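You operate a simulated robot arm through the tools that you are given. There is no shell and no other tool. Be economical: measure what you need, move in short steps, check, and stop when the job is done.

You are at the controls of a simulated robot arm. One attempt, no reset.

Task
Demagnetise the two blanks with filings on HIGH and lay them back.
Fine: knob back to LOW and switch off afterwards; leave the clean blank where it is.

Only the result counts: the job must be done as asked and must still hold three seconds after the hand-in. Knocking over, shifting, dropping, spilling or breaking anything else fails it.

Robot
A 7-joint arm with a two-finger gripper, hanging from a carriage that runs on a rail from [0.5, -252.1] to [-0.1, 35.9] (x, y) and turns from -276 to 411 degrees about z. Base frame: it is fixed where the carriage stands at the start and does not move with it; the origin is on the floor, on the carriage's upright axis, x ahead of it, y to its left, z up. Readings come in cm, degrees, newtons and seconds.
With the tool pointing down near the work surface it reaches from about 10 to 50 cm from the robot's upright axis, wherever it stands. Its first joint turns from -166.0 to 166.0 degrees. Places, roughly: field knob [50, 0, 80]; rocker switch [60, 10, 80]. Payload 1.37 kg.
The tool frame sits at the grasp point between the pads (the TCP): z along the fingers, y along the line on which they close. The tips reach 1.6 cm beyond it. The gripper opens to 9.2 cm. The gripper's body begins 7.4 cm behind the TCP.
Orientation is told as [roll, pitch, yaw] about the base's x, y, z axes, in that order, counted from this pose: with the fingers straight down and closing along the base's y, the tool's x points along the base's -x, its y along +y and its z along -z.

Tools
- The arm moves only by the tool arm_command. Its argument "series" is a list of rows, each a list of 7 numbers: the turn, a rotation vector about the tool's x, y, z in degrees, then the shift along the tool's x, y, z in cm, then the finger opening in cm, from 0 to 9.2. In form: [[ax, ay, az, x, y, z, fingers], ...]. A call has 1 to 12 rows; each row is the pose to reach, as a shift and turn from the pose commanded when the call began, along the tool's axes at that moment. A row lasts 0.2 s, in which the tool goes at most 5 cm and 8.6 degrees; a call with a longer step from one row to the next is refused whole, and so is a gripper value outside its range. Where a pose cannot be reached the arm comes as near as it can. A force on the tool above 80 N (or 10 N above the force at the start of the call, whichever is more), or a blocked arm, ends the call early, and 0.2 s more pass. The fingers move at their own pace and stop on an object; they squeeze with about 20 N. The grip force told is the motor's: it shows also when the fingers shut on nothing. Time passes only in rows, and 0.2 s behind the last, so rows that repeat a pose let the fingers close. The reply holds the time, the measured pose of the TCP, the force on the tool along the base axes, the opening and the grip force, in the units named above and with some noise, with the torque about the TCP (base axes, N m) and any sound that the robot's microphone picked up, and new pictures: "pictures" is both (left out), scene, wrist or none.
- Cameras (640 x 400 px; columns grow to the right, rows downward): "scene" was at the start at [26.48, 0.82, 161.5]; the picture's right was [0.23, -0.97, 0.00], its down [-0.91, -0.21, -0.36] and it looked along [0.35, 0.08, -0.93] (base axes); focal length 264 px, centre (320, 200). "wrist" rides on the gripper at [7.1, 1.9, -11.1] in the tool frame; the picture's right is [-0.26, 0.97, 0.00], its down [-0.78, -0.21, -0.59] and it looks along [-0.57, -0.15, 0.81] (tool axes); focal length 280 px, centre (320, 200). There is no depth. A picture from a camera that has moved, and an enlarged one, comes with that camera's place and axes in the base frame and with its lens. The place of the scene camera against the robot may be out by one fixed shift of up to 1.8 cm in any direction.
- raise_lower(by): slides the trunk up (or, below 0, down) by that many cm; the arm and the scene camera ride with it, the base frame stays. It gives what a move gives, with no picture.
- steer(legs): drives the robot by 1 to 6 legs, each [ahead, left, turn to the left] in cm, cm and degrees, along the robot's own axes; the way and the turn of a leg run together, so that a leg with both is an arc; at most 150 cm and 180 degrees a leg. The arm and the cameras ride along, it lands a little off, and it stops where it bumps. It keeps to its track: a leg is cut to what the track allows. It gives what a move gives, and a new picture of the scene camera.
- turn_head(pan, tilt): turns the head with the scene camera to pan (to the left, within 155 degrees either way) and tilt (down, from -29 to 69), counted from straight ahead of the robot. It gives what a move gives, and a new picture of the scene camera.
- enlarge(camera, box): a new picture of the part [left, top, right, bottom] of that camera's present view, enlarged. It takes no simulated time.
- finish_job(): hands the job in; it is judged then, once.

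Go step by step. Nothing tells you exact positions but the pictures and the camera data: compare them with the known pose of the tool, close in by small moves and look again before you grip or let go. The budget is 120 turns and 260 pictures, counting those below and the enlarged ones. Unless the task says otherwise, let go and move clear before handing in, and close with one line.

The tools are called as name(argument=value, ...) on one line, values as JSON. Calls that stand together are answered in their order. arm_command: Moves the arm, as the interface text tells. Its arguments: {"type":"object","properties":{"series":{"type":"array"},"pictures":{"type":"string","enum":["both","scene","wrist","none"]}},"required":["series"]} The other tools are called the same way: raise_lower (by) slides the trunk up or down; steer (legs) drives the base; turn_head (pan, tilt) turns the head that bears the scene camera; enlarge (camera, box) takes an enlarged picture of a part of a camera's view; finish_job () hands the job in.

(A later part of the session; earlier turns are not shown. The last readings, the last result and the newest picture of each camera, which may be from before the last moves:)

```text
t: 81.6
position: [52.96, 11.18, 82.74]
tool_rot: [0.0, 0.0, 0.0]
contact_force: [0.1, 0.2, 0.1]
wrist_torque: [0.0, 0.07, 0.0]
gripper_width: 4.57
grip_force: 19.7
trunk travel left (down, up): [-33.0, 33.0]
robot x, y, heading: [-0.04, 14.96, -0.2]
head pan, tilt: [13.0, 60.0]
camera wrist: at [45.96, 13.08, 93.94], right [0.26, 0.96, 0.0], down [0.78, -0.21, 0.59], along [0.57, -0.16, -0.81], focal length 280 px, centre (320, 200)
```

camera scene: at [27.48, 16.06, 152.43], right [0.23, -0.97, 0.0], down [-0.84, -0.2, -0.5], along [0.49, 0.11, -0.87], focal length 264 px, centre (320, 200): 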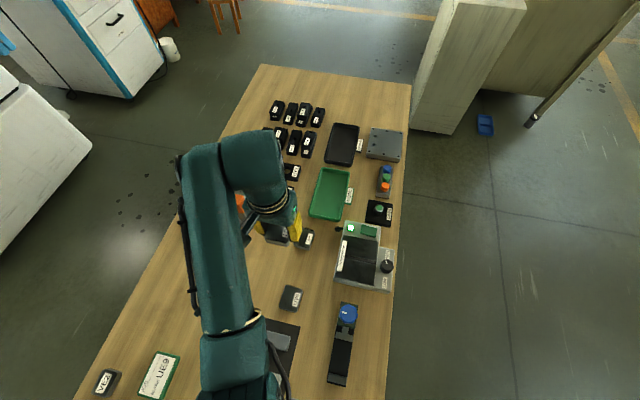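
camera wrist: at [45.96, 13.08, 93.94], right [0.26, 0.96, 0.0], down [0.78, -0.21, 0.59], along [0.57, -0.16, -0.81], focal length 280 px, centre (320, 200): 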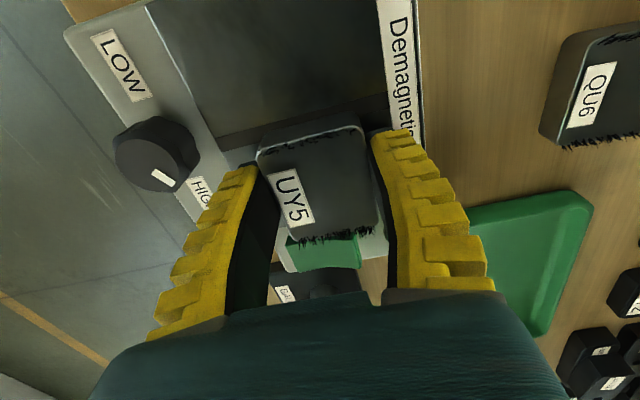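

No change yet. I draw it off slowly in −x and then away toward home, watching the filings.

arm_command(series=[[0, 0, 0, 0.2, 0, 0, 4], [0, 0, 0, 0.4, 0, -0.05, 4], [0, 0, 0, 0.6, 0, -0.1, 4], [0, 0, 0, 0.8, 0, -0.15, 4], [0, 0, 0, 1.0, 0, -0.2, 4], [0, 0, 0, 1.2, 0, -0.2, 4], [0, 0, 0, 1.4, 0, -0.2, 4], [0, 0, 0, 1.6, 0, -0.2, 4], [0, 0, 0, 1.8, 0, -0.2, 4], [0, 0, 0, 2.0, 0, -0.2, 4], [0, 0, 0, 2.2, 0, -0.2, 4], [0, 0, 0, 2.4, 0, -0.2, 4]], pictures="none")

arm_command(series=[[0, 0, 0, 0.2, 0, 0, 4], [0, 0, 0, 0.4, 0, 0, 4], [0, 0, 0, 0.6, 0, 0, 4], [0, 0, 0, 0.8, 0, 0, 4], [0, 0, 0, 1.0, 0, 0, 4], [0, 0, 0, 1.2, 0, 0, 4], [0, 0, 0, 1.4, 0, 0, 4], [0, 0, 0, 1.6, 0, 0, 4], [0, 0, 0, 1.8, 0, 0, 4], [0, 0, 0, 2.0, 0, 0, 4], [0, 0, 0, 2.2, 0, 0, 4], [0, 0, 0, 2.4, 0, 0, 4]], pictures="none")

arm_command(series=[[0, 0, 0, 0.1, 0, -0.2, 4], [0, 0, 0, 0.2, 0, -0.4, 4], [0, 0, 0, 0.3, 0, -0.6, 4], [0, 0, 0, 0.4, 0, -0.8, 4], [0, 0, 0, 0.5, 0, -1.0, 4], [0, 0, 0, 0.6, 0, -1.2, 4], [0, 0, 0, 0.7, 0, -1.4, 4], [0, 0, 0, 0.8, 0, -1.6, 4], [0, 0, 0, 0.9, 0, -1.8, 4], [0, 0, 0, 1.0, 0, -2.0, 4], [0, 0, 0, 1.1, 0, -2.2, 4], [0, 0, 0, 1.2, 0, -2.4, 4]], pictures="none")

arm_command(series=[[0, 0, 0, 0.1, 0, -0.2, 4], [0, 0, 0, 0.2, 0, -0.4, 4], [0, 0, 0, 0.3, 0, -0.6, 4], [0, 0, 0, 0.4, 0, -0.8, 4], [0, 0, 0, 0.5, 0, -1.0, 4], [0, 0, 0, 0.6, 0, -1.2, 4], [0, 0, 0, 0.7, 0, -1.4, 4], [0, 0, 0, 0.8, 0, -1.6, 4], [0, 0, 0, 0.9, 0, -1.8, 4], [0, 0, 0, 1.0, 0, -2.0, 4], [0, 0, 0, 1.1, 0, -2.2, 4], [0, 0, 0, 1.2, 0, -2.4, 4]], pictures="wrist")

```text
t: 84.2
position: [50.46, 11.08, 82.88]
tool_rot: [0.0, 0.0, -0.1]
contact_force: [0.2, 0.0, -4.1]
wrist_torque: [0.02, 0.04, -0.01]
gripper_width: 4.6
grip_force: 20.2
trunk travel left (down, up): [-33.0, 33.0]
robot x, y, heading: [-0.17, 14.78, 0.2]
head pan, tilt: [13.0, 60.0]
```

```text
t: 86.8
position: [48.2, 11.18, 82.95]
tool_rot: [-0.1, 0.1, -0.2]
contact_force: [-0.5, 0.0, -5.0]
wrist_torque: [0.0, 0.08, 0.03]
gripper_width: 4.56
grip_force: 20.0
trunk travel left (down, up): [-33.0, 33.0]
robot x, y, heading: [0.04, 15.08, -0.1]
head pan, tilt: [13.0, 60.0]
```

```text
t: 89.4
position: [47.03, 11.12, 85.24]
tool_rot: [0.0, 0.0, -0.1]
contact_force: [-0.3, 0.2, -5.3]
wrist_torque: [-0.01, 0.01, 0.01]
gripper_width: 4.6
grip_force: 20.0
trunk travel left (down, up): [-33.0, 33.0]
robot x, y, heading: [-0.12, 15.07, -0.0]
head pan, tilt: [13.0, 60.0]
```

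```text
t: 92.0
position: [45.68, 11.11, 87.82]
tool_rot: [-0.1, 0.1, -0.2]
contact_force: [-0.2, -0.1, -4.0]
wrist_torque: [0.02, 0.06, 0.01]
gripper_width: 4.57
grip_force: 20.0
trunk travel left (down, up): [-33.0, 33.0]
robot x, y, heading: [0.31, 15.01, 0.0]
head pan, tilt: [13.0, 60.0]
camera wrist: at [38.78, 13.13, 98.98], right [0.26, 0.96, 0.0], down [0.78, -0.21, 0.59], along [0.57, -0.15, -0.81], focal length 280 px, centre (320, 200)
```

wrist: 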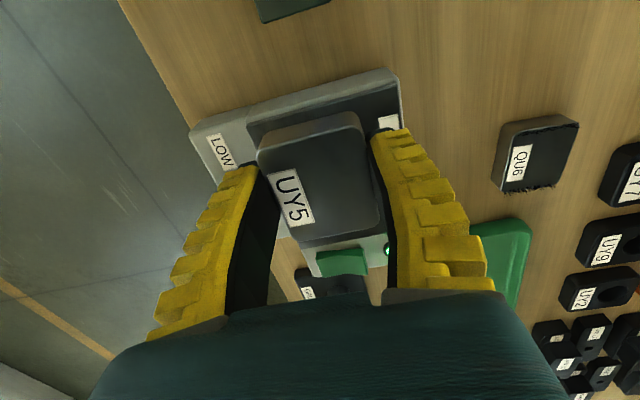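

The filings are gone. I confirm with a close view, then take it further away at a gentle pace.

enlarge(camera="wrist", box=[230, 90, 410, 270])

arm_command(series=[[0, 0, 0, 0.1, 0, -0.25, 4], [0, 0, 0, 0.2, 0, -0.5, 4], [0, 0, 0, 0.3, 0, -0.75, 4], [0, 0, 0, 0.4, 0, -1.0, 4], [0, 0, 0, 0.5, 0, -1.3, 4], [0, 0, 0, 0.6, 0, -1.6, 4], [0, 0, 0, 0.7, 0, -1.9, 4], [0, 0, 0, 0.8, 0, -2.3, 4], [0, 0, 0, 0.9, 0, -2.7, 4], [0, 0, 0, 1.0, 0, -3.1, 4], [0, 0, 0, 1.1, 0, -3.5, 4], [0, 0, 0, 1.2, 0, -4, 4]], pictures="none")

arm_command(series=[[0, 0, 0, 0.0, 0.6, -0.4, 4], [0, 0, 0, 0, 1.2, -0.8, 4], [0, 0, 0, 0, 1.8, -1.2, 4], [0, 0, 0, 0, 2.5, -1.6, 4], [0, 0, 0, 0, 3.3, -2, 4], [0, 0, 0, 0, 4.3, -2, 4], [0, 0, 0, 0, 5.5, -2, 4], [0, 0, 0, 0, 7, -2, 4], [0, 0, 0, 0, 9, -2, 4], [0, 0, 0, 0, 11, -2, 4], [0, 0, 0, 0, 13, -2, 4], [0, 0, 0, 0, 14.6, -2, 4]], pictures="wrist")

```text
2.22 times, centred on (320, 180) of wrist
camera zoom: at [38.78, 13.13, 98.98], right [0.26, 0.96, 0.0], down [0.78, -0.21, 0.59], along [0.57, -0.15, -0.81], focal length 623 px, centre (320, 244)
```

zoom: 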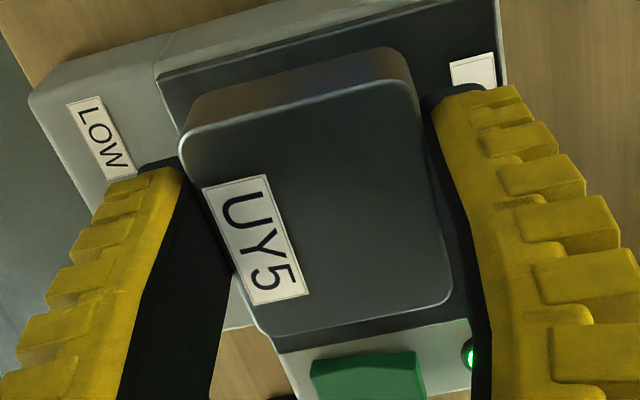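

```text
t: 94.6
position: [44.54, 11.11, 91.68]
tool_rot: [0.0, 0.0, -0.1]
contact_force: [-0.2, 0.5, -4.0]
wrist_torque: [0.03, 0.05, 0.0]
gripper_width: 4.57
grip_force: 19.7
trunk travel left (down, up): [-33.0, 33.0]
robot x, y, heading: [-0.27, 14.79, 0.2]
head pan, tilt: [13.0, 60.0]
```

```text
t: 97.2
position: [44.67, 25.75, 93.58]
tool_rot: [0.0, -0.1, -0.1]
contact_force: [0.0, 0.9, -3.9]
wrist_torque: [-0.01, 0.0, 0.03]
gripper_width: 4.57
grip_force: 20.2
trunk travel left (down, up): [-33.0, 33.0]
robot x, y, heading: [-0.05, 14.99, 0.2]
head pan, tilt: [13.0, 60.0]
camera wrist: at [37.67, 27.69, 104.84], right [0.26, 0.96, 0.0], down [0.78, -0.21, 0.59], along [0.57, -0.15, -0.81], focal length 280 px, centre (320, 200)
```

wrist: 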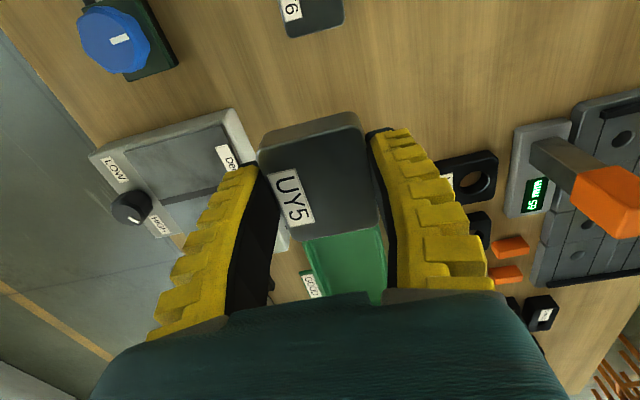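

UY5 is clean. I carry it back over its original spot (45.5, 26.75, yaw −5.4°) and lower it.

arm_command(series=[[0, 0, 3, -0.5, 0.6, 2, 4], [0, 0, 5.3, -0.9, 1, 5, 4], [0, 0, 5.3, -0.9, 1, 8, 4], [0, 0, 5.3, -0.9, 1, 11, 4], [0, 0, 5.3, -0.9, 1, 13, 4], [0, 0, 5.3, -0.9, 1, 14.2, 4], [0, 0, 5.3, -0.9, 1, 14.8, 4], [0, 0, 5.3, -0.9, 1, 15.1, 4]], pictures="wrist")

```text
t: 99.0
position: [45.4, 26.62, 78.56]
tool_rot: [0.0, 0.0, -5.4]
contact_force: [0.6, 0.1, -4.1]
wrist_torque: [0.0, -0.01, -0.04]
gripper_width: 4.59
grip_force: 19.8
trunk travel left (down, up): [-33.0, 33.0]
robot x, y, heading: [0.26, 14.81, 0.2]
head pan, tilt: [13.0, 60.0]
camera wrist: at [38.73, 29.29, 89.75], right [0.35, 0.94, 0.0], down [0.76, -0.28, 0.59], along [0.55, -0.21, -0.81], focal length 280 px, centre (320, 200)
```

wrist: 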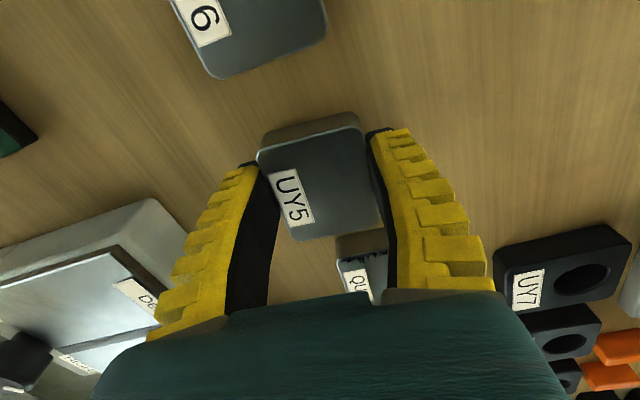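

The view matches the original pose. I lower the last half centimetre, release and rise.

arm_command(series=[[0, 0, 0, -0.05, 0.1, 0.2, 4], [0, 0, 0, -0.05, 0.1, 0.4, 4], [0, 0, 0, -0.05, 0.1, 0.5, 4], [0, 0, 0, -0.05, 0.1, 0.5, 4]], pictures="none")

```text
t: 100.0
position: [45.64, 26.85, 78.23]
tool_rot: [0.0, -0.1, -5.3]
contact_force: [-3.4, -1.9, 8.1]
wrist_torque: [-0.03, 0.05, -0.03]
gripper_width: 4.66
grip_force: 20.1
trunk travel left (down, up): [-33.0, 33.0]
robot x, y, heading: [0.23, 15.18, -0.2]
head pan, tilt: [13.0, 60.0]
```

arm_command(series=[[0, 0, 0, 0, 0, -0.1, 6], [0, 0, 0, 0, 0, -0.1, 8], [0, 0, 0, 0, 0, -0.1, 8], [0, 0, 0, 0, 0, -3, 8], [0, 0, 0, 0, 0, -6, 8], [0, 0, 0, -2, 0.5, -9, 8], [0, 0, 0, -5, 0.6, -9, 8]], pictures="wrist")

enlarge(camera="wrist", box=[200, 20, 440, 220])

```text
t: 101.6
position: [50.58, 26.82, 87.36]
tool_rot: [0.0, 0.0, -5.5]
contact_force: [0.7, 0.7, -0.1]
wrist_torque: [0.0, 0.0, 0.0]
gripper_width: 8.11
grip_force: 0.7
trunk travel left (down, up): [-33.0, 33.0]
robot x, y, heading: [-0.02, 15.47, 0.1]
head pan, tilt: [13.0, 60.0]
camera wrist: at [43.87, 29.43, 98.52], right [0.35, 0.94, 0.0], down [0.76, -0.28, 0.59], along [0.55, -0.21, -0.81], focal length 280 px, centre (320, 200)
```

wrist: 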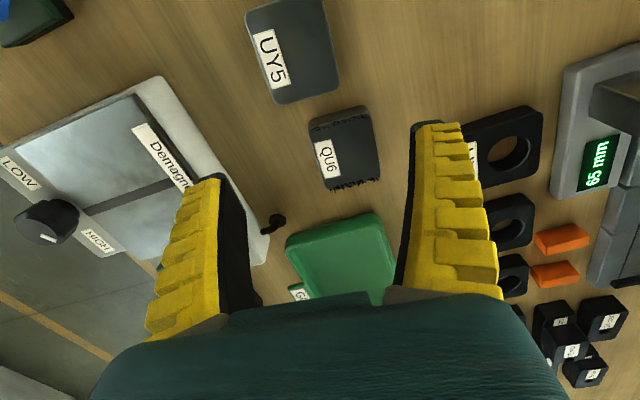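

```text
2.00 times, centred on (320, 120) of wrist
camera zoom: at [43.87, 29.43, 98.52], right [0.35, 0.94, 0.0], down [0.76, -0.28, 0.59], along [0.55, -0.21, -0.81], focal length 561 px, centre (320, 360)
```

zoom: 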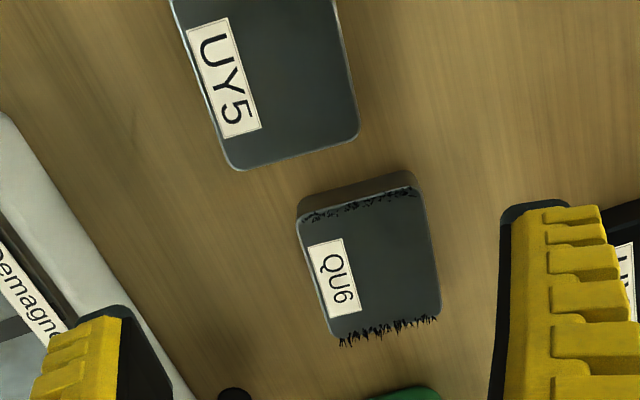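

QU6 is centred near (54.2, 27.7, 78), yaw about −5.4°. I move above it, checking the reach.

arm_command(series=[[0, 0, 0, -1.7, 0.6, 0, 8], [0, 0, 0, -3.4, 1.2, 1, 8], [0, 0, 0, -3.4, 1.2, 3, 8], [0, 0, 0, -3.4, 1.2, 5, 8], [0, 0, 0, -3.4, 1.2, 5, 8]], pictures="wrist")

enlarge(camera="wrist", box=[200, 80, 440, 230])

```text
t: 102.8
position: [54.15, 27.82, 82.31]
tool_rot: [0.0, 0.1, -5.4]
contact_force: [0.2, 0.4, 0.4]
wrist_torque: [0.02, 0.0, 0.02]
gripper_width: 8.13
grip_force: 0.7
trunk travel left (down, up): [-33.0, 33.0]
robot x, y, heading: [0.1, 15.04, 0.0]
head pan, tilt: [13.0, 60.0]
camera wrist: at [47.35, 30.4, 93.41], right [0.35, 0.94, 0.0], down [0.76, -0.28, 0.59], along [0.55, -0.21, -0.81], focal length 280 px, centre (320, 200)
```

wrist: 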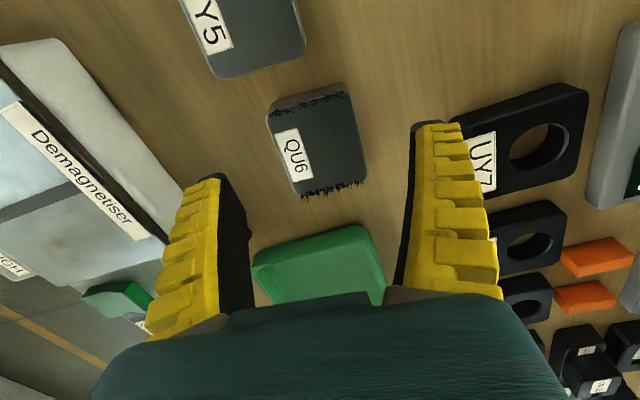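

```text
2.67 times, centred on (320, 155) of wrist
camera zoom: at [47.35, 30.4, 93.41], right [0.35, 0.94, 0.0], down [0.76, -0.28, 0.59], along [0.55, -0.21, -0.81], focal length 748 px, centre (320, 320)
```

zoom: 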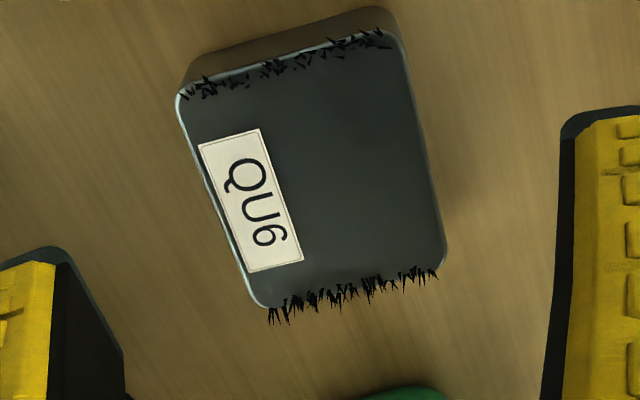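

arm_command(series=[[0, 0, 0, 0.15, -0.12, 1, 7.5], [0, 0, 0, 0.15, -0.12, 2.5, 7.5], [0, 0, 0, 0.15, -0.12, 3.5, 7.5], [0, 0, 0, 0.15, -0.12, 4.1, 7.5], [0, 0, 0, 0.15, -0.12, 4.1, 7.5]], pictures="wrist")

```text
t: 104.0
position: [52.84, 27.53, 78.66]
tool_rot: [-0.1, 0.0, -5.4]
contact_force: [-0.5, -0.1, 1.4]
wrist_torque: [0.02, -0.02, -0.02]
gripper_width: 7.67
grip_force: 1.6
out of reach, approached as far as the arm can: row 2, 3, 4, 5
trunk travel left (down, up): [-33.0, 33.0]
robot x, y, heading: [0.24, 14.57, -0.0]
head pan, tilt: [13.0, 60.0]
camera wrist: at [46.11, 30.04, 89.83], right [0.35, 0.94, 0.0], down [0.76, -0.28, 0.59], along [0.55, -0.21, -0.81], focal length 280 px, centre (320, 200)
```

wrist: 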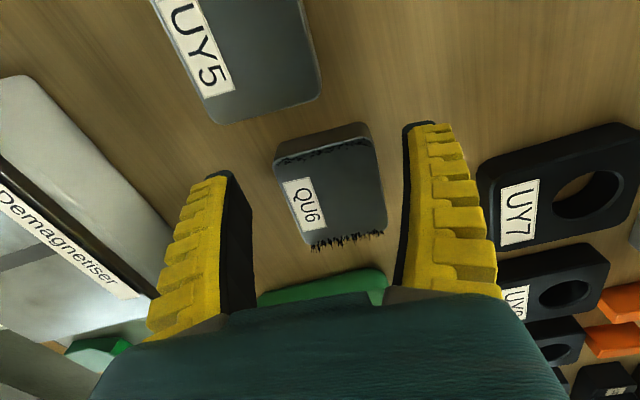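

Slightly out of reach. I raise the tool and lower the trunk another 10 cm.

arm_command(series=[[0, 0, 0, 0, 0, -3, 7.5], [0, 0, 0, 1, 0, -7, 7.5], [0, 0, 0, 2, 0, -11, 7.5], [0, 0, 0, 3, 0, -14, 7.5]], pictures="none")

raise_lower(by=-10)

arm_command(series=[[0, 0, 0, 0, 0, 0, 7.5]], pictures="both")

```text
t: 105.0
position: [49.63, 27.72, 92.77]
tool_rot: [0.0, 0.1, -5.3]
contact_force: [-0.2, -0.5, -0.3]
wrist_torque: [0.0, 0.03, 0.01]
gripper_width: 7.67
grip_force: 1.2
trunk travel left (down, up): [-33.0, 33.0]
robot x, y, heading: [0.07, 14.75, 0.2]
head pan, tilt: [13.0, 60.0]
```

```text
t: 106.3
position: [49.58, 27.86, 82.76]
tool_rot: [0.1, 0.0, -5.5]
contact_force: [-0.6, 0.5, 0.1]
wrist_torque: [0.0, -0.01, -0.03]
gripper_width: 7.66
grip_force: 1.1
trunk travel left (down, up): [-23.0, 43.0]
robot x, y, heading: [-0.04, 14.92, -0.1]
head pan, tilt: [13.0, 60.0]
```

```text
t: 106.7
position: [49.57, 27.74, 82.76]
tool_rot: [-0.1, 0.0, -5.4]
contact_force: [0.3, -0.1, -0.3]
wrist_torque: [-0.03, 0.0, -0.01]
gripper_width: 7.67
grip_force: 0.7
trunk travel left (down, up): [-23.0, 43.0]
robot x, y, heading: [-0.13, 14.93, -0.3]
head pan, tilt: [13.0, 60.0]
camera scene: at [27.5, 16.06, 142.45], right [0.23, -0.97, 0.0], down [-0.84, -0.2, -0.5], along [0.49, 0.11, -0.87], focal length 264 px, centre (320, 200)
camera wrist: at [42.85, 30.34, 93.91], right [0.35, 0.94, 0.0], down [0.76, -0.28, 0.59], along [0.55, -0.21, -0.81], focal length 280 px, centre (320, 200)
```

scene: 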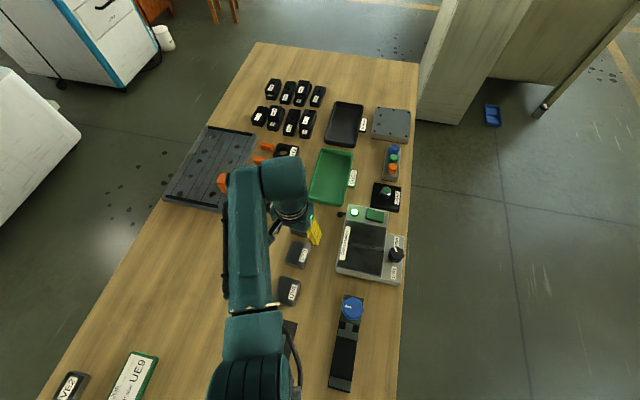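
wrist: 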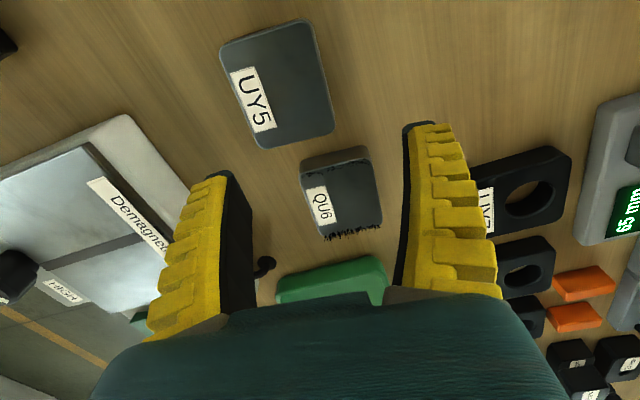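

arm_command(series=[[0, 0, 0, -2.2, 0.16, 0, 7.5], [0, 0, 0, -4.4, 0.31, 0, 7.5], [0, 0, 0, -4.4, 0.31, 1.5, 7.5], [0, 0, 0, -4.4, 0.31, 3, 7.5], [0, 0, 0, -4.4, 0.31, 4.3, 7.5], [0, 0, 0, -4.4, 0.31, 4.3, 7.5]], pictures="wrist")

```text
t: 108.1
position: [54.25, 27.55, 78.52]
tool_rot: [0.0, 0.0, -5.4]
contact_force: [-0.5, -0.4, 0.1]
wrist_torque: [-0.01, 0.0, 0.01]
gripper_width: 7.64
grip_force: 1.1
trunk travel left (down, up): [-23.0, 43.0]
robot x, y, heading: [-0.03, 15.04, 0.1]
head pan, tilt: [13.0, 60.0]
camera wrist: at [47.34, 30.23, 89.57], right [0.35, 0.94, 0.0], down [0.76, -0.28, 0.59], along [0.55, -0.21, -0.81], focal length 280 px, centre (320, 200)
```

wrist: 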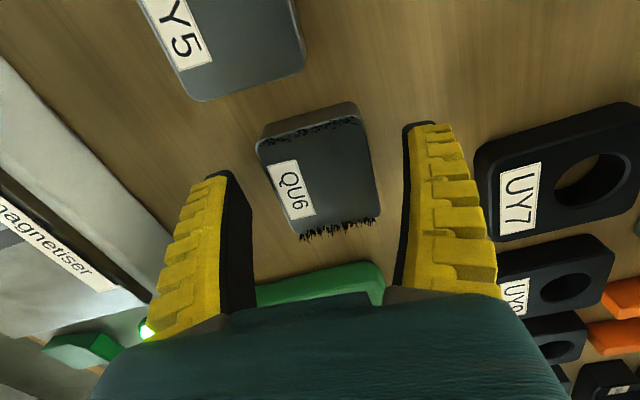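

Reached and aligned. I lower a little and grip QU6.

arm_command(series=[[0, 0, 0, 0, 0, 0.35, 7.5], [0, 0, 0, 0, 0, 0.35, 5.5], [0, 0, 0, 0, 0, 0.35, 4], [0, 0, 0, 0, 0, 0.35, 4], [0, 0, 0, 0, 0, 0.35, 4]], pictures="wrist")

```text
t: 109.3
position: [54.08, 27.63, 78.17]
tool_rot: [-0.1, -0.1, -5.5]
contact_force: [-2.4, -0.5, 6.5]
wrist_torque: [0.0, 0.1, 0.1]
gripper_width: 4.64
grip_force: 19.8
trunk travel left (down, up): [-23.0, 43.0]
robot x, y, heading: [0.03, 15.13, 0.0]
head pan, tilt: [13.0, 60.0]
camera wrist: at [47.36, 30.26, 89.28], right [0.35, 0.94, 0.0], down [0.76, -0.28, 0.59], along [0.55, -0.21, -0.81], focal length 280 px, centre (320, 200)
```

wrist: 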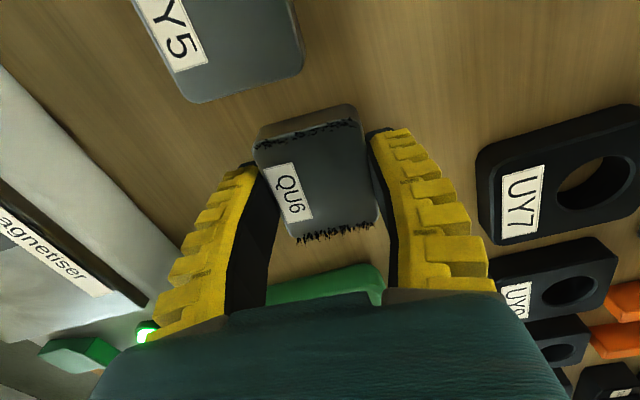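

QU6 is held. I lift and carry it over the coil.

arm_command(series=[[0, 0, 0, 0, 0, -1, 4], [0, 0, 0, 0, 0, -4, 4], [0, 0, 0, 0, 0, -8, 4], [0, 0, -2, 0.3, -3.8, -9, 4], [0, 0, -4, 0.6, -7.8, -9, 4], [0, 0, -5.4, 0.9, -11.8, -9, 4], [0, 0, -5.4, 1.2, -15, -9, 4], [0, 0, -5.4, 1.24, -16.7, -9, 4], [0, 0, -5.4, 1.24, -16.7, -9, 4], [0, 0, -5.4, 1.24, -16.7, -7, 4], [0, 0, -5.4, 1.24, -16.7, -5.5, 4]], pictures="wrist")

```text
t: 111.7
position: [51.2, 11.26, 83.38]
tool_rot: [0.0, 0.2, 0.0]
contact_force: [0.0, -0.6, -4.0]
wrist_torque: [-0.04, 0.02, -0.01]
gripper_width: 4.58
grip_force: 19.7
trunk travel left (down, up): [-23.0, 43.0]
robot x, y, heading: [-0.1, 15.08, 0.1]
head pan, tilt: [13.0, 60.0]
camera wrist: at [44.25, 13.21, 94.66], right [0.26, 0.97, 0.0], down [0.78, -0.21, 0.59], along [0.57, -0.15, -0.81], focal length 280 px, centre (320, 200)
```

wrist: 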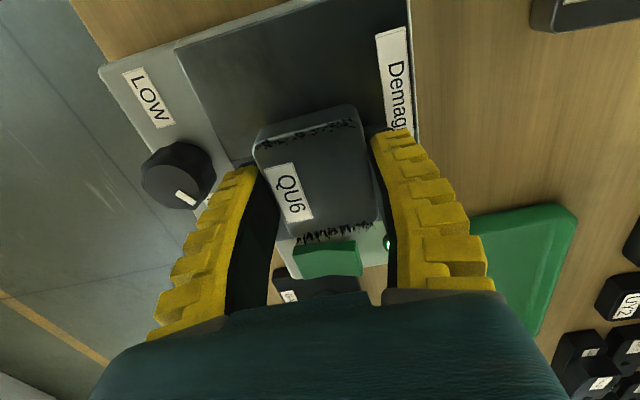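

I lower it to the plate, dwell briefly, and shift toward +x, to repeat the sequence that worked.

arm_command(series=[[0, 0, 0, 0, 0, 0.4, 4], [0, 0, 0, 0, 0, 0.7, 4], [0, 0, 0, 0, 0, 0.8, 4], [0, 0, 0, 0, 0, 0.8, 4], [0, 0, 0, 0, 0, 0.8, 4], [0, 0, 0, 0, 0, 0.8, 4], [0, 0, 0, 0, 0, 0.8, 4]], pictures="none")

arm_command(series=[[0, 0, 0, -0.2, 0, 0, 4], [0, 0, 0, -0.4, 0, 0, 4], [0, 0, 0, -0.6, 0, 0, 4], [0, 0, 0, -0.8, 0, 0, 4], [0, 0, 0, -1.0, 0, 0, 4], [0, 0, 0, -1.2, 0, 0, 4], [0, 0, 0, -1.4, 0, 0, 4], [0, 0, 0, -1.6, 0, 0, 4], [0, 0, 0, -1.8, 0, 0, 4]], pictures="wrist")

```text
t: 113.3
position: [51.29, 11.2, 82.73]
tool_rot: [0.0, 0.0, -0.1]
contact_force: [1.0, -0.4, -5.3]
wrist_torque: [0.01, -0.03, -0.04]
gripper_width: 4.6
grip_force: 19.8
trunk travel left (down, up): [-23.0, 43.0]
robot x, y, heading: [-0.15, 14.93, 0.2]
head pan, tilt: [13.0, 60.0]
```

```text
t: 115.3
position: [53.15, 11.26, 82.76]
tool_rot: [0.0, 0.0, -0.1]
contact_force: [0.4, -0.2, -4.8]
wrist_torque: [-0.01, 0.04, 0.0]
gripper_width: 4.58
grip_force: 20.1
trunk travel left (down, up): [-23.0, 43.0]
robot x, y, heading: [-0.21, 15.01, 0.1]
head pan, tilt: [13.0, 60.0]
camera wrist: at [46.01, 13.04, 93.96], right [0.26, 0.97, 0.0], down [0.78, -0.21, 0.59], along [0.57, -0.15, -0.81], focal length 280 px, centre (320, 200)
```

wrist: 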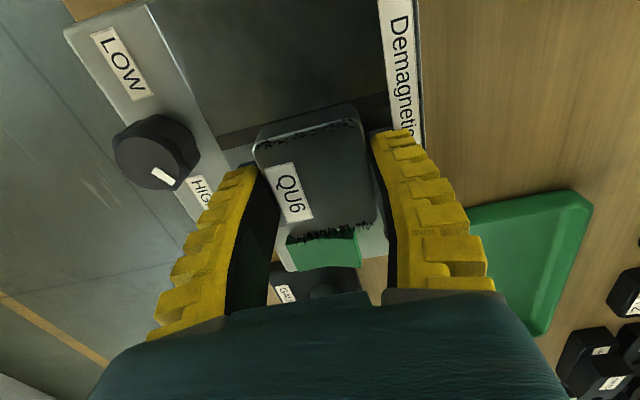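

arm_command(series=[[0, 0, 0, 0, 0, 0.1, 4], [0, 0, 0, 0.2, 0, 0.1, 4], [0, 0, 0, 0.4, 0, 0.1, 4], [0, 0, 0, 0.6, 0, 0.0, 4], [0, 0, 0, 0.8, 0, 0.0, 4], [0, 0, 0, 1.0, 0, 0, 4], [0, 0, 0, 1.2, 0, 0, 4], [0, 0, 0, 1.4, 0, 0, 4], [0, 0, 0, 1.6, 0, 0, 4], [0, 0, 0, 1.8, 0, 0, 4], [0, 0, 0, 2.0, 0, 0, 4], [0, 0, 0, 2.2, 0, 0, 4]], pictures="none")

arm_command(series=[[0, 0, 0, 0.2, 0, 0, 4], [0, 0, 0, 0.4, 0, 0, 4], [0, 0, 0, 0.6, 0, 0, 4], [0, 0, 0, 0.8, 0, 0, 4], [0, 0, 0, 1.0, 0, 0, 4], [0, 0, 0, 1.2, 0, 0, 4], [0, 0, 0, 1.4, 0, 0, 4], [0, 0, 0, 1.6, 0, 0, 4], [0, 0, 0, 1.8, 0, 0, 4], [0, 0, 0, 2.0, 0, 0, 4], [0, 0, 0, 2.2, 0, 0, 4], [0, 0, 0, 2.4, 0, 0, 4]], pictures="none")

arm_command(series=[[0, 0, 0, 0.1, 0, -0.2, 4], [0, 0, 0, 0.2, 0, -0.4, 4], [0, 0, 0, 0.3, 0, -0.6, 4], [0, 0, 0, 0.4, 0, -0.8, 4], [0, 0, 0, 0.5, 0, -1.0, 4], [0, 0, 0, 0.6, 0, -1.2, 4], [0, 0, 0, 0.7, 0, -1.4, 4], [0, 0, 0, 0.8, 0, -1.6, 4], [0, 0, 0, 0.9, 0, -1.8, 4], [0, 0, 0, 1.0, 0, -2.0, 4], [0, 0, 0, 1.1, 0, -2.2, 4], [0, 0, 0, 1.2, 0, -2.4, 4]], pictures="wrist")

arm_command(series=[[0, 0, 0, 0.1, 0, -0.2, 4], [0, 0, 0, 0.2, 0, -0.4, 4], [0, 0, 0, 0.3, 0, -0.6, 4], [0, 0, 0, 0.4, 0, -0.8, 4], [0, 0, 0, 0.5, 0, -1.0, 4], [0, 0, 0, 0.6, 0, -1.2, 4], [0, 0, 0, 0.7, 0, -1.4, 4], [0, 0, 0, 0.8, 0, -1.6, 4], [0, 0, 0, 0.9, 0, -1.8, 4], [0, 0, 0, 1.0, 0, -2.0, 4], [0, 0, 0, 1.1, 0, -2.2, 4], [0, 0, 0, 1.2, 0, -2.4, 4]], pictures="wrist")

```text
t: 117.9
position: [50.71, 11.11, 82.75]
tool_rot: [0.1, 0.1, 0.0]
contact_force: [-0.3, 0.7, -5.0]
wrist_torque: [-0.01, 0.01, -0.01]
gripper_width: 4.6
grip_force: 20.1
trunk travel left (down, up): [-23.0, 43.0]
robot x, y, heading: [-0.29, 14.84, -0.2]
head pan, tilt: [13.0, 60.0]
```

```text
t: 120.5
position: [48.31, 11.15, 82.67]
tool_rot: [0.1, 0.0, 0.0]
contact_force: [-0.5, -0.1, -4.5]
wrist_torque: [0.01, 0.01, 0.03]
gripper_width: 4.61
grip_force: 19.9
trunk travel left (down, up): [-23.0, 43.0]
robot x, y, heading: [0.18, 15.01, 0.3]
head pan, tilt: [13.0, 60.0]
```

```text
t: 123.1
position: [47.31, 11.13, 85.06]
tool_rot: [0.0, 0.1, 0.0]
contact_force: [0.1, 0.0, -4.8]
wrist_torque: [0.05, 0.0, 0.0]
gripper_width: 4.58
grip_force: 19.6
trunk travel left (down, up): [-23.0, 43.0]
robot x, y, heading: [0.07, 15.15, 0.2]
head pan, tilt: [13.0, 60.0]
camera wrist: at [40.24, 13.11, 96.32], right [0.26, 0.97, 0.0], down [0.78, -0.21, 0.59], along [0.57, -0.15, -0.81], focal length 280 px, centre (320, 200)
```

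wrist: 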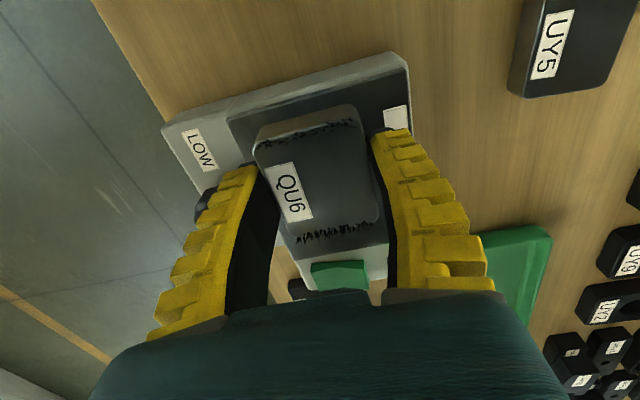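

```text
t: 125.7
position: [45.99, 11.15, 87.58]
tool_rot: [0.0, 0.1, 0.0]
contact_force: [-0.1, -0.3, -4.8]
wrist_torque: [0.01, -0.03, 0.03]
gripper_width: 4.56
grip_force: 20.0
trunk travel left (down, up): [-23.0, 43.0]
robot x, y, heading: [-0.24, 15.04, 0.2]
head pan, tilt: [13.0, 60.0]
camera wrist: at [39.02, 13.09, 98.75], right [0.26, 0.97, 0.0], down [0.78, -0.21, 0.59], along [0.57, -0.15, -0.81], focal length 280 px, centre (320, 200)
```

wrist: 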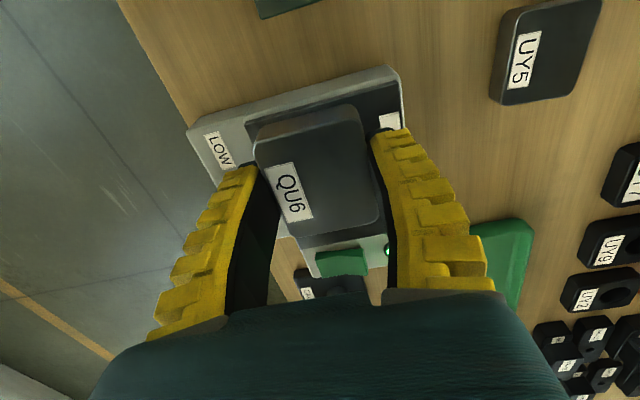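

The filings dropped off QU6 as well. I move it away gently and carry it back over its spot.

arm_command(series=[[0, 0, 0, 0.1, 0, -0.25, 4], [0, 0, 0, 0.2, 0, -0.5, 4], [0, 0, 0, 0.3, 0, -0.75, 4], [0, 0, 0, 0.4, 0, -1.0, 4], [0, 0, 0, 0.5, 0, -1.3, 4], [0, 0, 0, 0.6, 0, -1.6, 4], [0, 0, 0, 0.7, 0, -1.9, 4], [0, 0, 0, 0.8, 0, -2.3, 4], [0, 0, 0, 0.9, 0, -2.7, 4], [0, 0, 0, 1.0, 0, -3.1, 4], [0, 0, 0, 1.1, 0, -3.5, 4], [0, 0, 0, 1.2, 0, -4, 4]], pictures="none")

arm_command(series=[[0, 0, 0, 0.0, 0.6, -0.4, 4], [0, 0, 0, 0, 1.2, -0.8, 4], [0, 0, 0, 0, 2, -1, 4], [0, 0, 0, 0, 3, -1, 4], [0, 0, 0, 0, 4.5, -1, 4], [0, 0, 0, 0, 6.5, -1, 4], [0, 0, 0, 0, 9, -1, 4], [0, 0, 0, 0, 12, -1, 4], [0, 0, 0, -1, 15, 0, 4], [0, 0, 1, -4, 16.5, 1, 4], [0, 0, 3, -7, 16.5, 2, 4], [0, 0, 5.4, -9.35, 16.5, 4, 4]], pictures="wrist")

```text
t: 128.3
position: [44.83, 11.07, 91.66]
tool_rot: [0.0, 0.0, 0.0]
contact_force: [-0.1, -0.9, -4.7]
wrist_torque: [-0.02, 0.02, 0.04]
gripper_width: 4.56
grip_force: 20.0
trunk travel left (down, up): [-23.0, 43.0]
robot x, y, heading: [0.01, 15.22, 0.1]
head pan, tilt: [13.0, 60.0]
```

```text
t: 130.9
position: [54.19, 27.46, 87.78]
tool_rot: [0.0, -0.1, -5.4]
contact_force: [-0.4, 0.3, -4.5]
wrist_torque: [0.01, 0.02, -0.02]
gripper_width: 4.57
grip_force: 19.6
trunk travel left (down, up): [-23.0, 43.0]
robot x, y, heading: [-0.19, 15.21, -0.0]
head pan, tilt: [13.0, 60.0]
camera wrist: at [47.39, 30.11, 98.91], right [0.35, 0.94, 0.0], down [0.76, -0.28, 0.59], along [0.55, -0.21, -0.81], focal length 280 px, centre (320, 200)
```

wrist: 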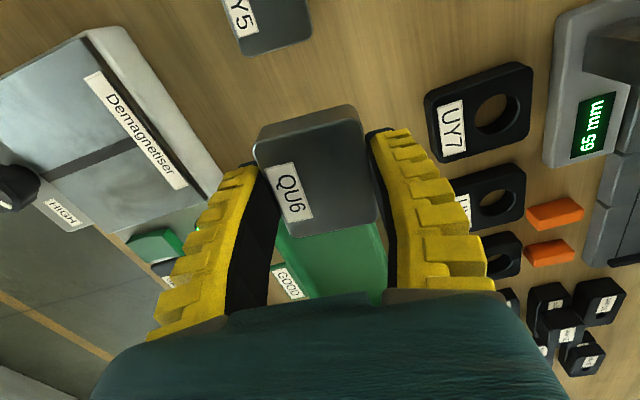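

I lower it to just above the bench.

arm_command(series=[[0, 0, 0, 0, 0.13, 3, 4], [0, 0, 0, 0, 0.13, 6, 4], [0, 0, 0, 0, 0.13, 8, 4], [0, 0, 0, 0, 0.13, 8.9, 4], [0, 0, 0, 0, 0.13, 9.2, 4]], pictures="wrist")

```text
t: 132.1
position: [54.08, 27.82, 78.51]
tool_rot: [0.1, 0.0, -5.3]
contact_force: [0.6, 1.1, -4.9]
wrist_torque: [-0.02, -0.01, -0.01]
gripper_width: 4.58
grip_force: 20.1
trunk travel left (down, up): [-23.0, 43.0]
robot x, y, heading: [-0.3, 15.17, -0.2]
head pan, tilt: [13.0, 60.0]
camera wrist: at [47.36, 30.39, 89.63], right [0.35, 0.94, 0.0], down [0.76, -0.28, 0.59], along [0.55, -0.21, -0.81], focal length 280 px, centre (320, 200)
```

wrist: 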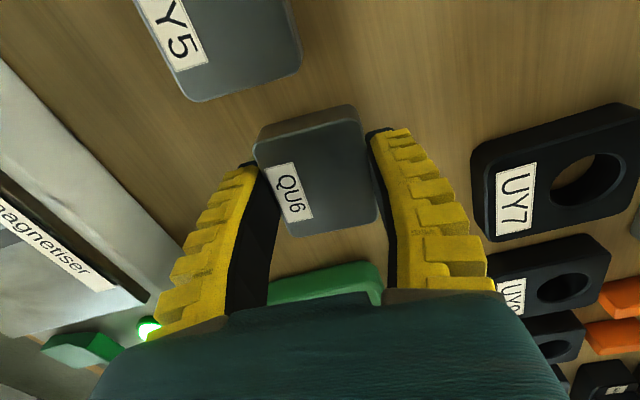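

arm_command(series=[[0, 0, 0, 0, -0.1, 0.2, 4], [0, 0, 0, 0, -0.1, 0.35, 4], [0, 0, 0, 0, -0.1, 0.45, 4], [0, 0, 0, 0, -0.1, 0.45, 4]], pictures="none")

```text
t: 133.1
position: [54.2, 27.78, 78.07]
tool_rot: [0.0, 0.0, -5.4]
contact_force: [-7.3, 0.3, 14.5]
wrist_torque: [-0.02, 0.06, -0.02]
gripper_width: 4.73
grip_force: 20.0
trunk travel left (down, up): [-23.0, 43.0]
robot x, y, heading: [0.07, 15.1, 0.2]
head pan, tilt: [13.0, 60.0]
```

QU6 is down. I release, rise, and head to the knob with the gripper turned to yaw −60°.

arm_command(series=[[0, 0, 0, 0, 0, -0.15, 5.5], [0, 0, 0, 0, 0, -0.15, 7.5], [0, 0, 0, 0, 0, -0.15, 7.5], [0, 0, 0, 0, 0, -3, 7.5], [0, 0, 0, 0, 0, -6.5, 7.5], [0, 0, 0, 0, 0, -10, 7.5]], pictures="wrist")

arm_command(series=[[0, 0, 6.5, 0.2, -3, 0, 5], [0, 0, 13, 0.4, -6, 0, 5], [0, 0, 19.5, 0.6, -9, 0, 5], [0, 0, 26, 0.8, -12, 0, 5], [0, 0, 32.5, 1, -15, 0, 5], [0, 0, 39, 1.2, -18, 0, 5], [0, 0, 45.5, 1.4, -21, 0, 5], [0, 0, 52, 1.6, -24.2, 0, 5], [0, 0, 54.6, 1.6, -24.2, 1, 5], [0, 0, 54.6, 1.6, -24.2, 2, 5]], pictures="both")

enlarge(camera="wrist", box=[260, 80, 380, 180])

```text
t: 134.5
position: [54.26, 27.4, 87.88]
tool_rot: [0.0, 0.0, -5.3]
contact_force: [-0.3, 0.4, 0.7]
wrist_torque: [0.01, -0.01, 0.0]
gripper_width: 7.67
grip_force: 1.6
trunk travel left (down, up): [-23.0, 43.0]
robot x, y, heading: [-0.1, 14.76, -0.0]
head pan, tilt: [13.0, 60.0]
camera wrist: at [47.5, 30.12, 99.1], right [0.35, 0.94, 0.0], down [0.76, -0.28, 0.59], along [0.55, -0.21, -0.81], focal length 280 px, centre (320, 200)
```

wrist: 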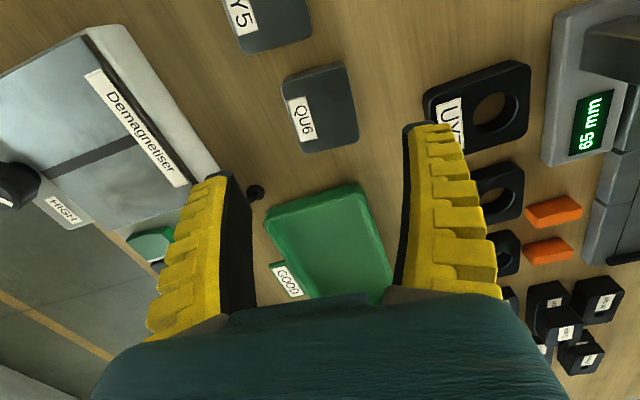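

```text
t: 136.7
position: [50.31, 3.7, 85.82]
tool_rot: [0.0, 0.0, -60.0]
contact_force: [0.1, 0.2, -0.6]
wrist_torque: [0.02, -0.02, 0.0]
gripper_width: 5.29
grip_force: 2.2
trunk travel left (down, up): [-23.0, 43.0]
robot x, y, heading: [0.06, 15.09, -0.2]
head pan, tilt: [13.0, 60.0]
camera scene: at [27.49, 16.07, 142.44], right [0.23, -0.97, 0.0], down [-0.84, -0.2, -0.5], along [0.49, 0.11, -0.87], focal length 264 px, centre (320, 200)
camera wrist: at [48.65, 10.86, 97.07], right [0.97, 0.25, 0.0], down [0.21, -0.78, 0.59], along [0.15, -0.57, -0.81], focal length 280 px, centre (320, 200)
```

scene: 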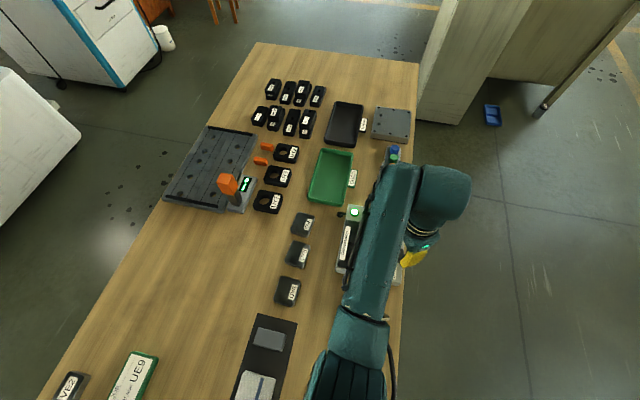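
wrist: 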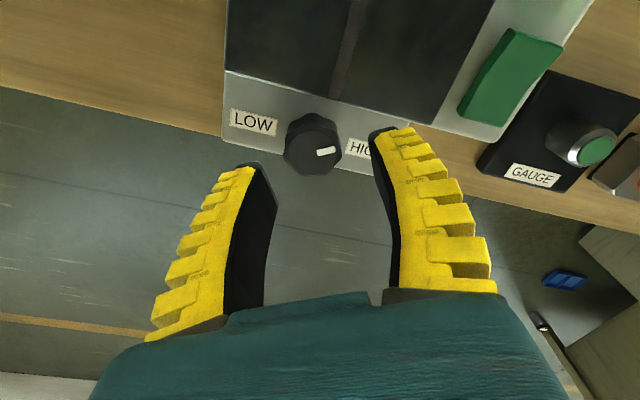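

```text
4.00 times, centred on (320, 130) of wrist
camera zoom: at [48.65, 10.86, 97.07], right [0.97, 0.25, 0.0], down [0.21, -0.78, 0.59], along [0.15, -0.57, -0.81], focal length 1122 px, centre (320, 480)
```

zoom: 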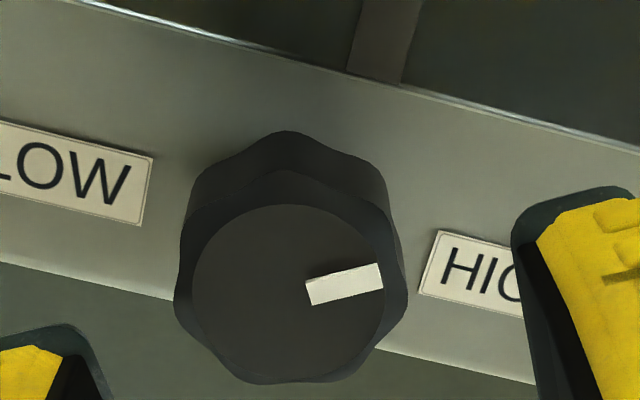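

The knob sits about 0.4 cm toward −y of the tool. I correct, descend and close on it.

arm_command(series=[[0, 0, 0, -0.25, -0.35, 1, 5], [0, 0, 0, -0.25, -0.35, 2.5, 5], [0, 0, 0, -0.25, -0.35, 3.7, 5], [0, 0, 0, -0.25, -0.35, 3.7, 2], [0, 0, 0, -0.25, -0.35, 3.7, 2], [0, 0, 0, -0.25, -0.35, 3.7, 2]], pictures="wrist")

```text
t: 138.1
position: [50.12, 3.36, 82.34]
tool_rot: [0.0, 0.0, -60.0]
contact_force: [-2.4, 1.6, 6.6]
wrist_torque: [0.54, 0.36, 0.02]
gripper_width: 2.62
grip_force: 27.4
trunk travel left (down, up): [-23.0, 43.0]
robot x, y, heading: [-0.11, 15.21, -0.2]
head pan, tilt: [13.0, 60.0]
camera wrist: at [48.33, 10.47, 93.47], right [0.97, 0.26, 0.0], down [0.21, -0.78, 0.59], along [0.15, -0.57, -0.81], focal length 280 px, centre (320, 200)
```

wrist: 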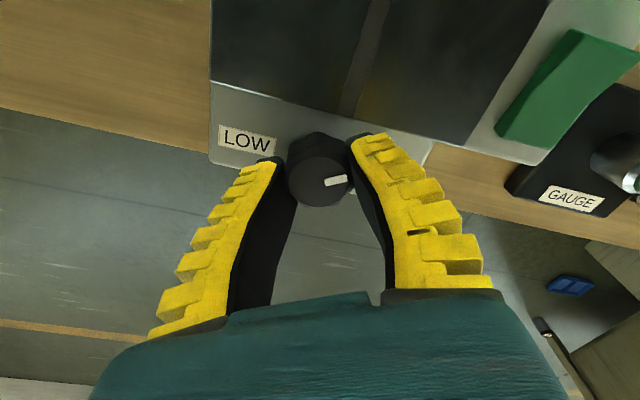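

Well centred. I turn counter-clockwise 120° toward LOW in two calls.

arm_command(series=[[0, 0, -8, 0, 0, 0, 2], [0, 0, -16, 0, 0, 0, 2], [0, 0, -24, 0, 0, 0, 2], [0, 0, -32, 0, 0, 0, 2], [0, 0, -40, 0, 0, 0, 2], [0, 0, -48, 0, 0, 0, 2], [0, 0, -56, 0, 0, 0, 2], [0, 0, -64, 0, 0, 0, 2]], pictures="wrist")

arm_command(series=[[0, 0, -8, 0, 0, 0, 2], [0, 0, -16, 0, 0, 0, 2], [0, 0, -24, 0, 0, 0, 2], [0, 0, -32, 0, 0, 0, 2], [0, 0, -40, 0, 0, 0, 2], [0, 0, -48, 0, 0, 0, 2], [0, 0, -56, 0, 0, 0, 2]], pictures="wrist")

```text
t: 139.9
position: [50.08, 3.68, 82.33]
tool_rot: [0.1, -0.2, 4.2]
contact_force: [-3.2, 9.5, 12.0]
wrist_torque: [0.06, 0.1, -0.07]
gripper_width: 2.57
grip_force: 27.9
trunk travel left (down, up): [-23.0, 43.0]
robot x, y, heading: [0.3, 15.0, -0.1]
head pan, tilt: [13.0, 60.0]
camera wrist: at [43.11, 4.97, 93.46], right [0.19, 0.98, 0.0], down [0.79, -0.15, 0.59], along [0.58, -0.11, -0.81], focal length 280 px, centre (320, 200)
```

wrist: 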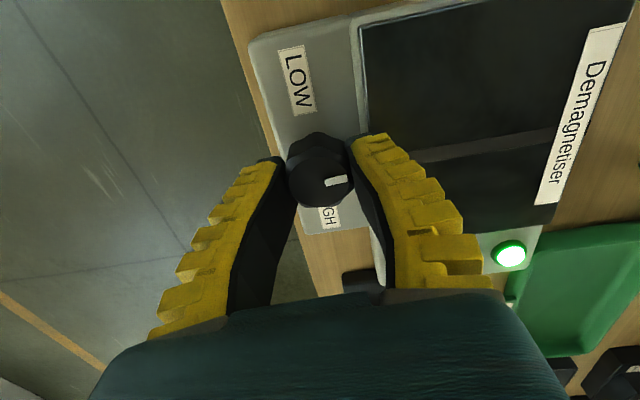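

```text
t: 141.5
position: [50.02, 3.57, 82.17]
tool_rot: [0.2, 0.0, 60.1]
contact_force: [-5.5, 9.5, 5.1]
wrist_torque: [0.15, 0.03, -0.27]
gripper_width: 2.44
grip_force: 27.8
trunk travel left (down, up): [-23.0, 43.0]
robot x, y, heading: [-0.19, 15.08, 0.0]
head pan, tilt: [13.0, 60.0]
camera wrist: at [44.93, -1.64, 93.27], right [-0.71, 0.71, 0.0], down [0.57, 0.57, 0.59], along [0.41, 0.42, -0.81], focal length 280 px, centre (320, 200)
```

wrist: 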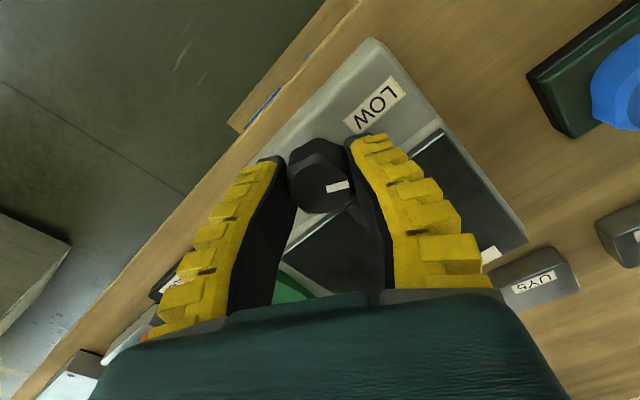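

The stop at LOW is felt (−0.27 N m). I release, rise and check.

arm_command(series=[[0, 0, 0, 0, 0, 0, 5], [0, 0, 0, 0, 0, 0, 5], [0, 0, 0, 0, 0, -2, 5], [0, 0, 0, 0, 0, -5, 5], [0, 0, 0, 0, 0, -8, 5]], pictures="wrist")

enlarge(camera="wrist", box=[240, 60, 400, 190])

```text
t: 142.7
position: [50.23, 3.24, 90.32]
tool_rot: [0.1, 0.0, 60.0]
contact_force: [0.1, -0.2, 0.2]
wrist_torque: [0.03, 0.06, 0.02]
gripper_width: 5.32
grip_force: 2.1
trunk travel left (down, up): [-23.0, 43.0]
robot x, y, heading: [0.01, 15.02, 0.0]
head pan, tilt: [13.0, 60.0]
camera wrist: at [45.11, -1.79, 101.51], right [-0.71, 0.71, 0.0], down [0.57, 0.57, 0.59], along [0.42, 0.42, -0.81], focal length 280 px, centre (320, 200)
```

wrist: 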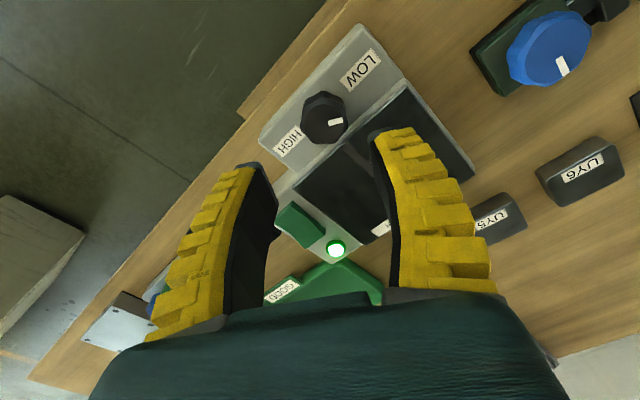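

```text
3.08 times, centred on (320, 125) of wrist
camera zoom: at [45.11, -1.79, 101.51], right [-0.71, 0.71, 0.0], down [0.57, 0.57, 0.59], along [0.42, 0.42, -0.81], focal length 863 px, centre (320, 431)
```

zoom: 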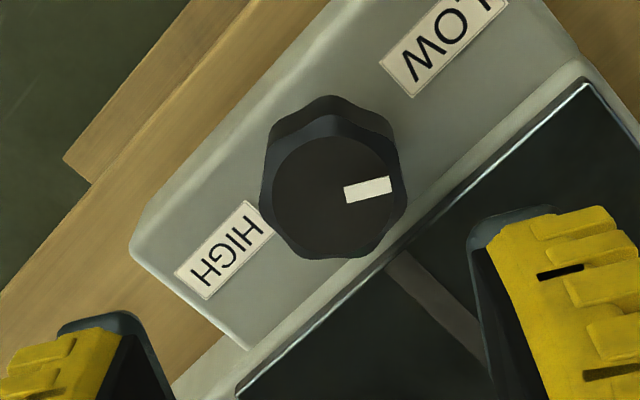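

The knob points at LOW as at the start. I untwist and move toward the rocker.

arm_command(series=[[0, 0, 8, -1, 0.6, -1, 3], [0, 0, 16, -2, 1.2, -2, 1], [0, 0, 24, -3, 1.9, -2, 0], [0, 0, 32, -4, 2.6, -2, 0], [0, 0, 40, -5, 3.3, -2, 0], [0, 0, 48, -6, 4, -2, 0], [0, 0, 56, -6.85, 4.5, -2, 0], [0, 0, 60, -6.85, 4.5, -2, 0]], pictures="none")

```text
t: 144.5
position: [49.65, 11.51, 92.27]
tool_rot: [0.0, 0.1, -0.2]
contact_force: [0.0, -0.3, -0.2]
wrist_torque: [0.03, -0.01, -0.01]
gripper_width: 0.0
grip_force: 19.9
trunk travel left (down, up): [-23.0, 43.0]
robot x, y, heading: [0.2, 15.05, 0.1]
head pan, tilt: [13.0, 60.0]
```

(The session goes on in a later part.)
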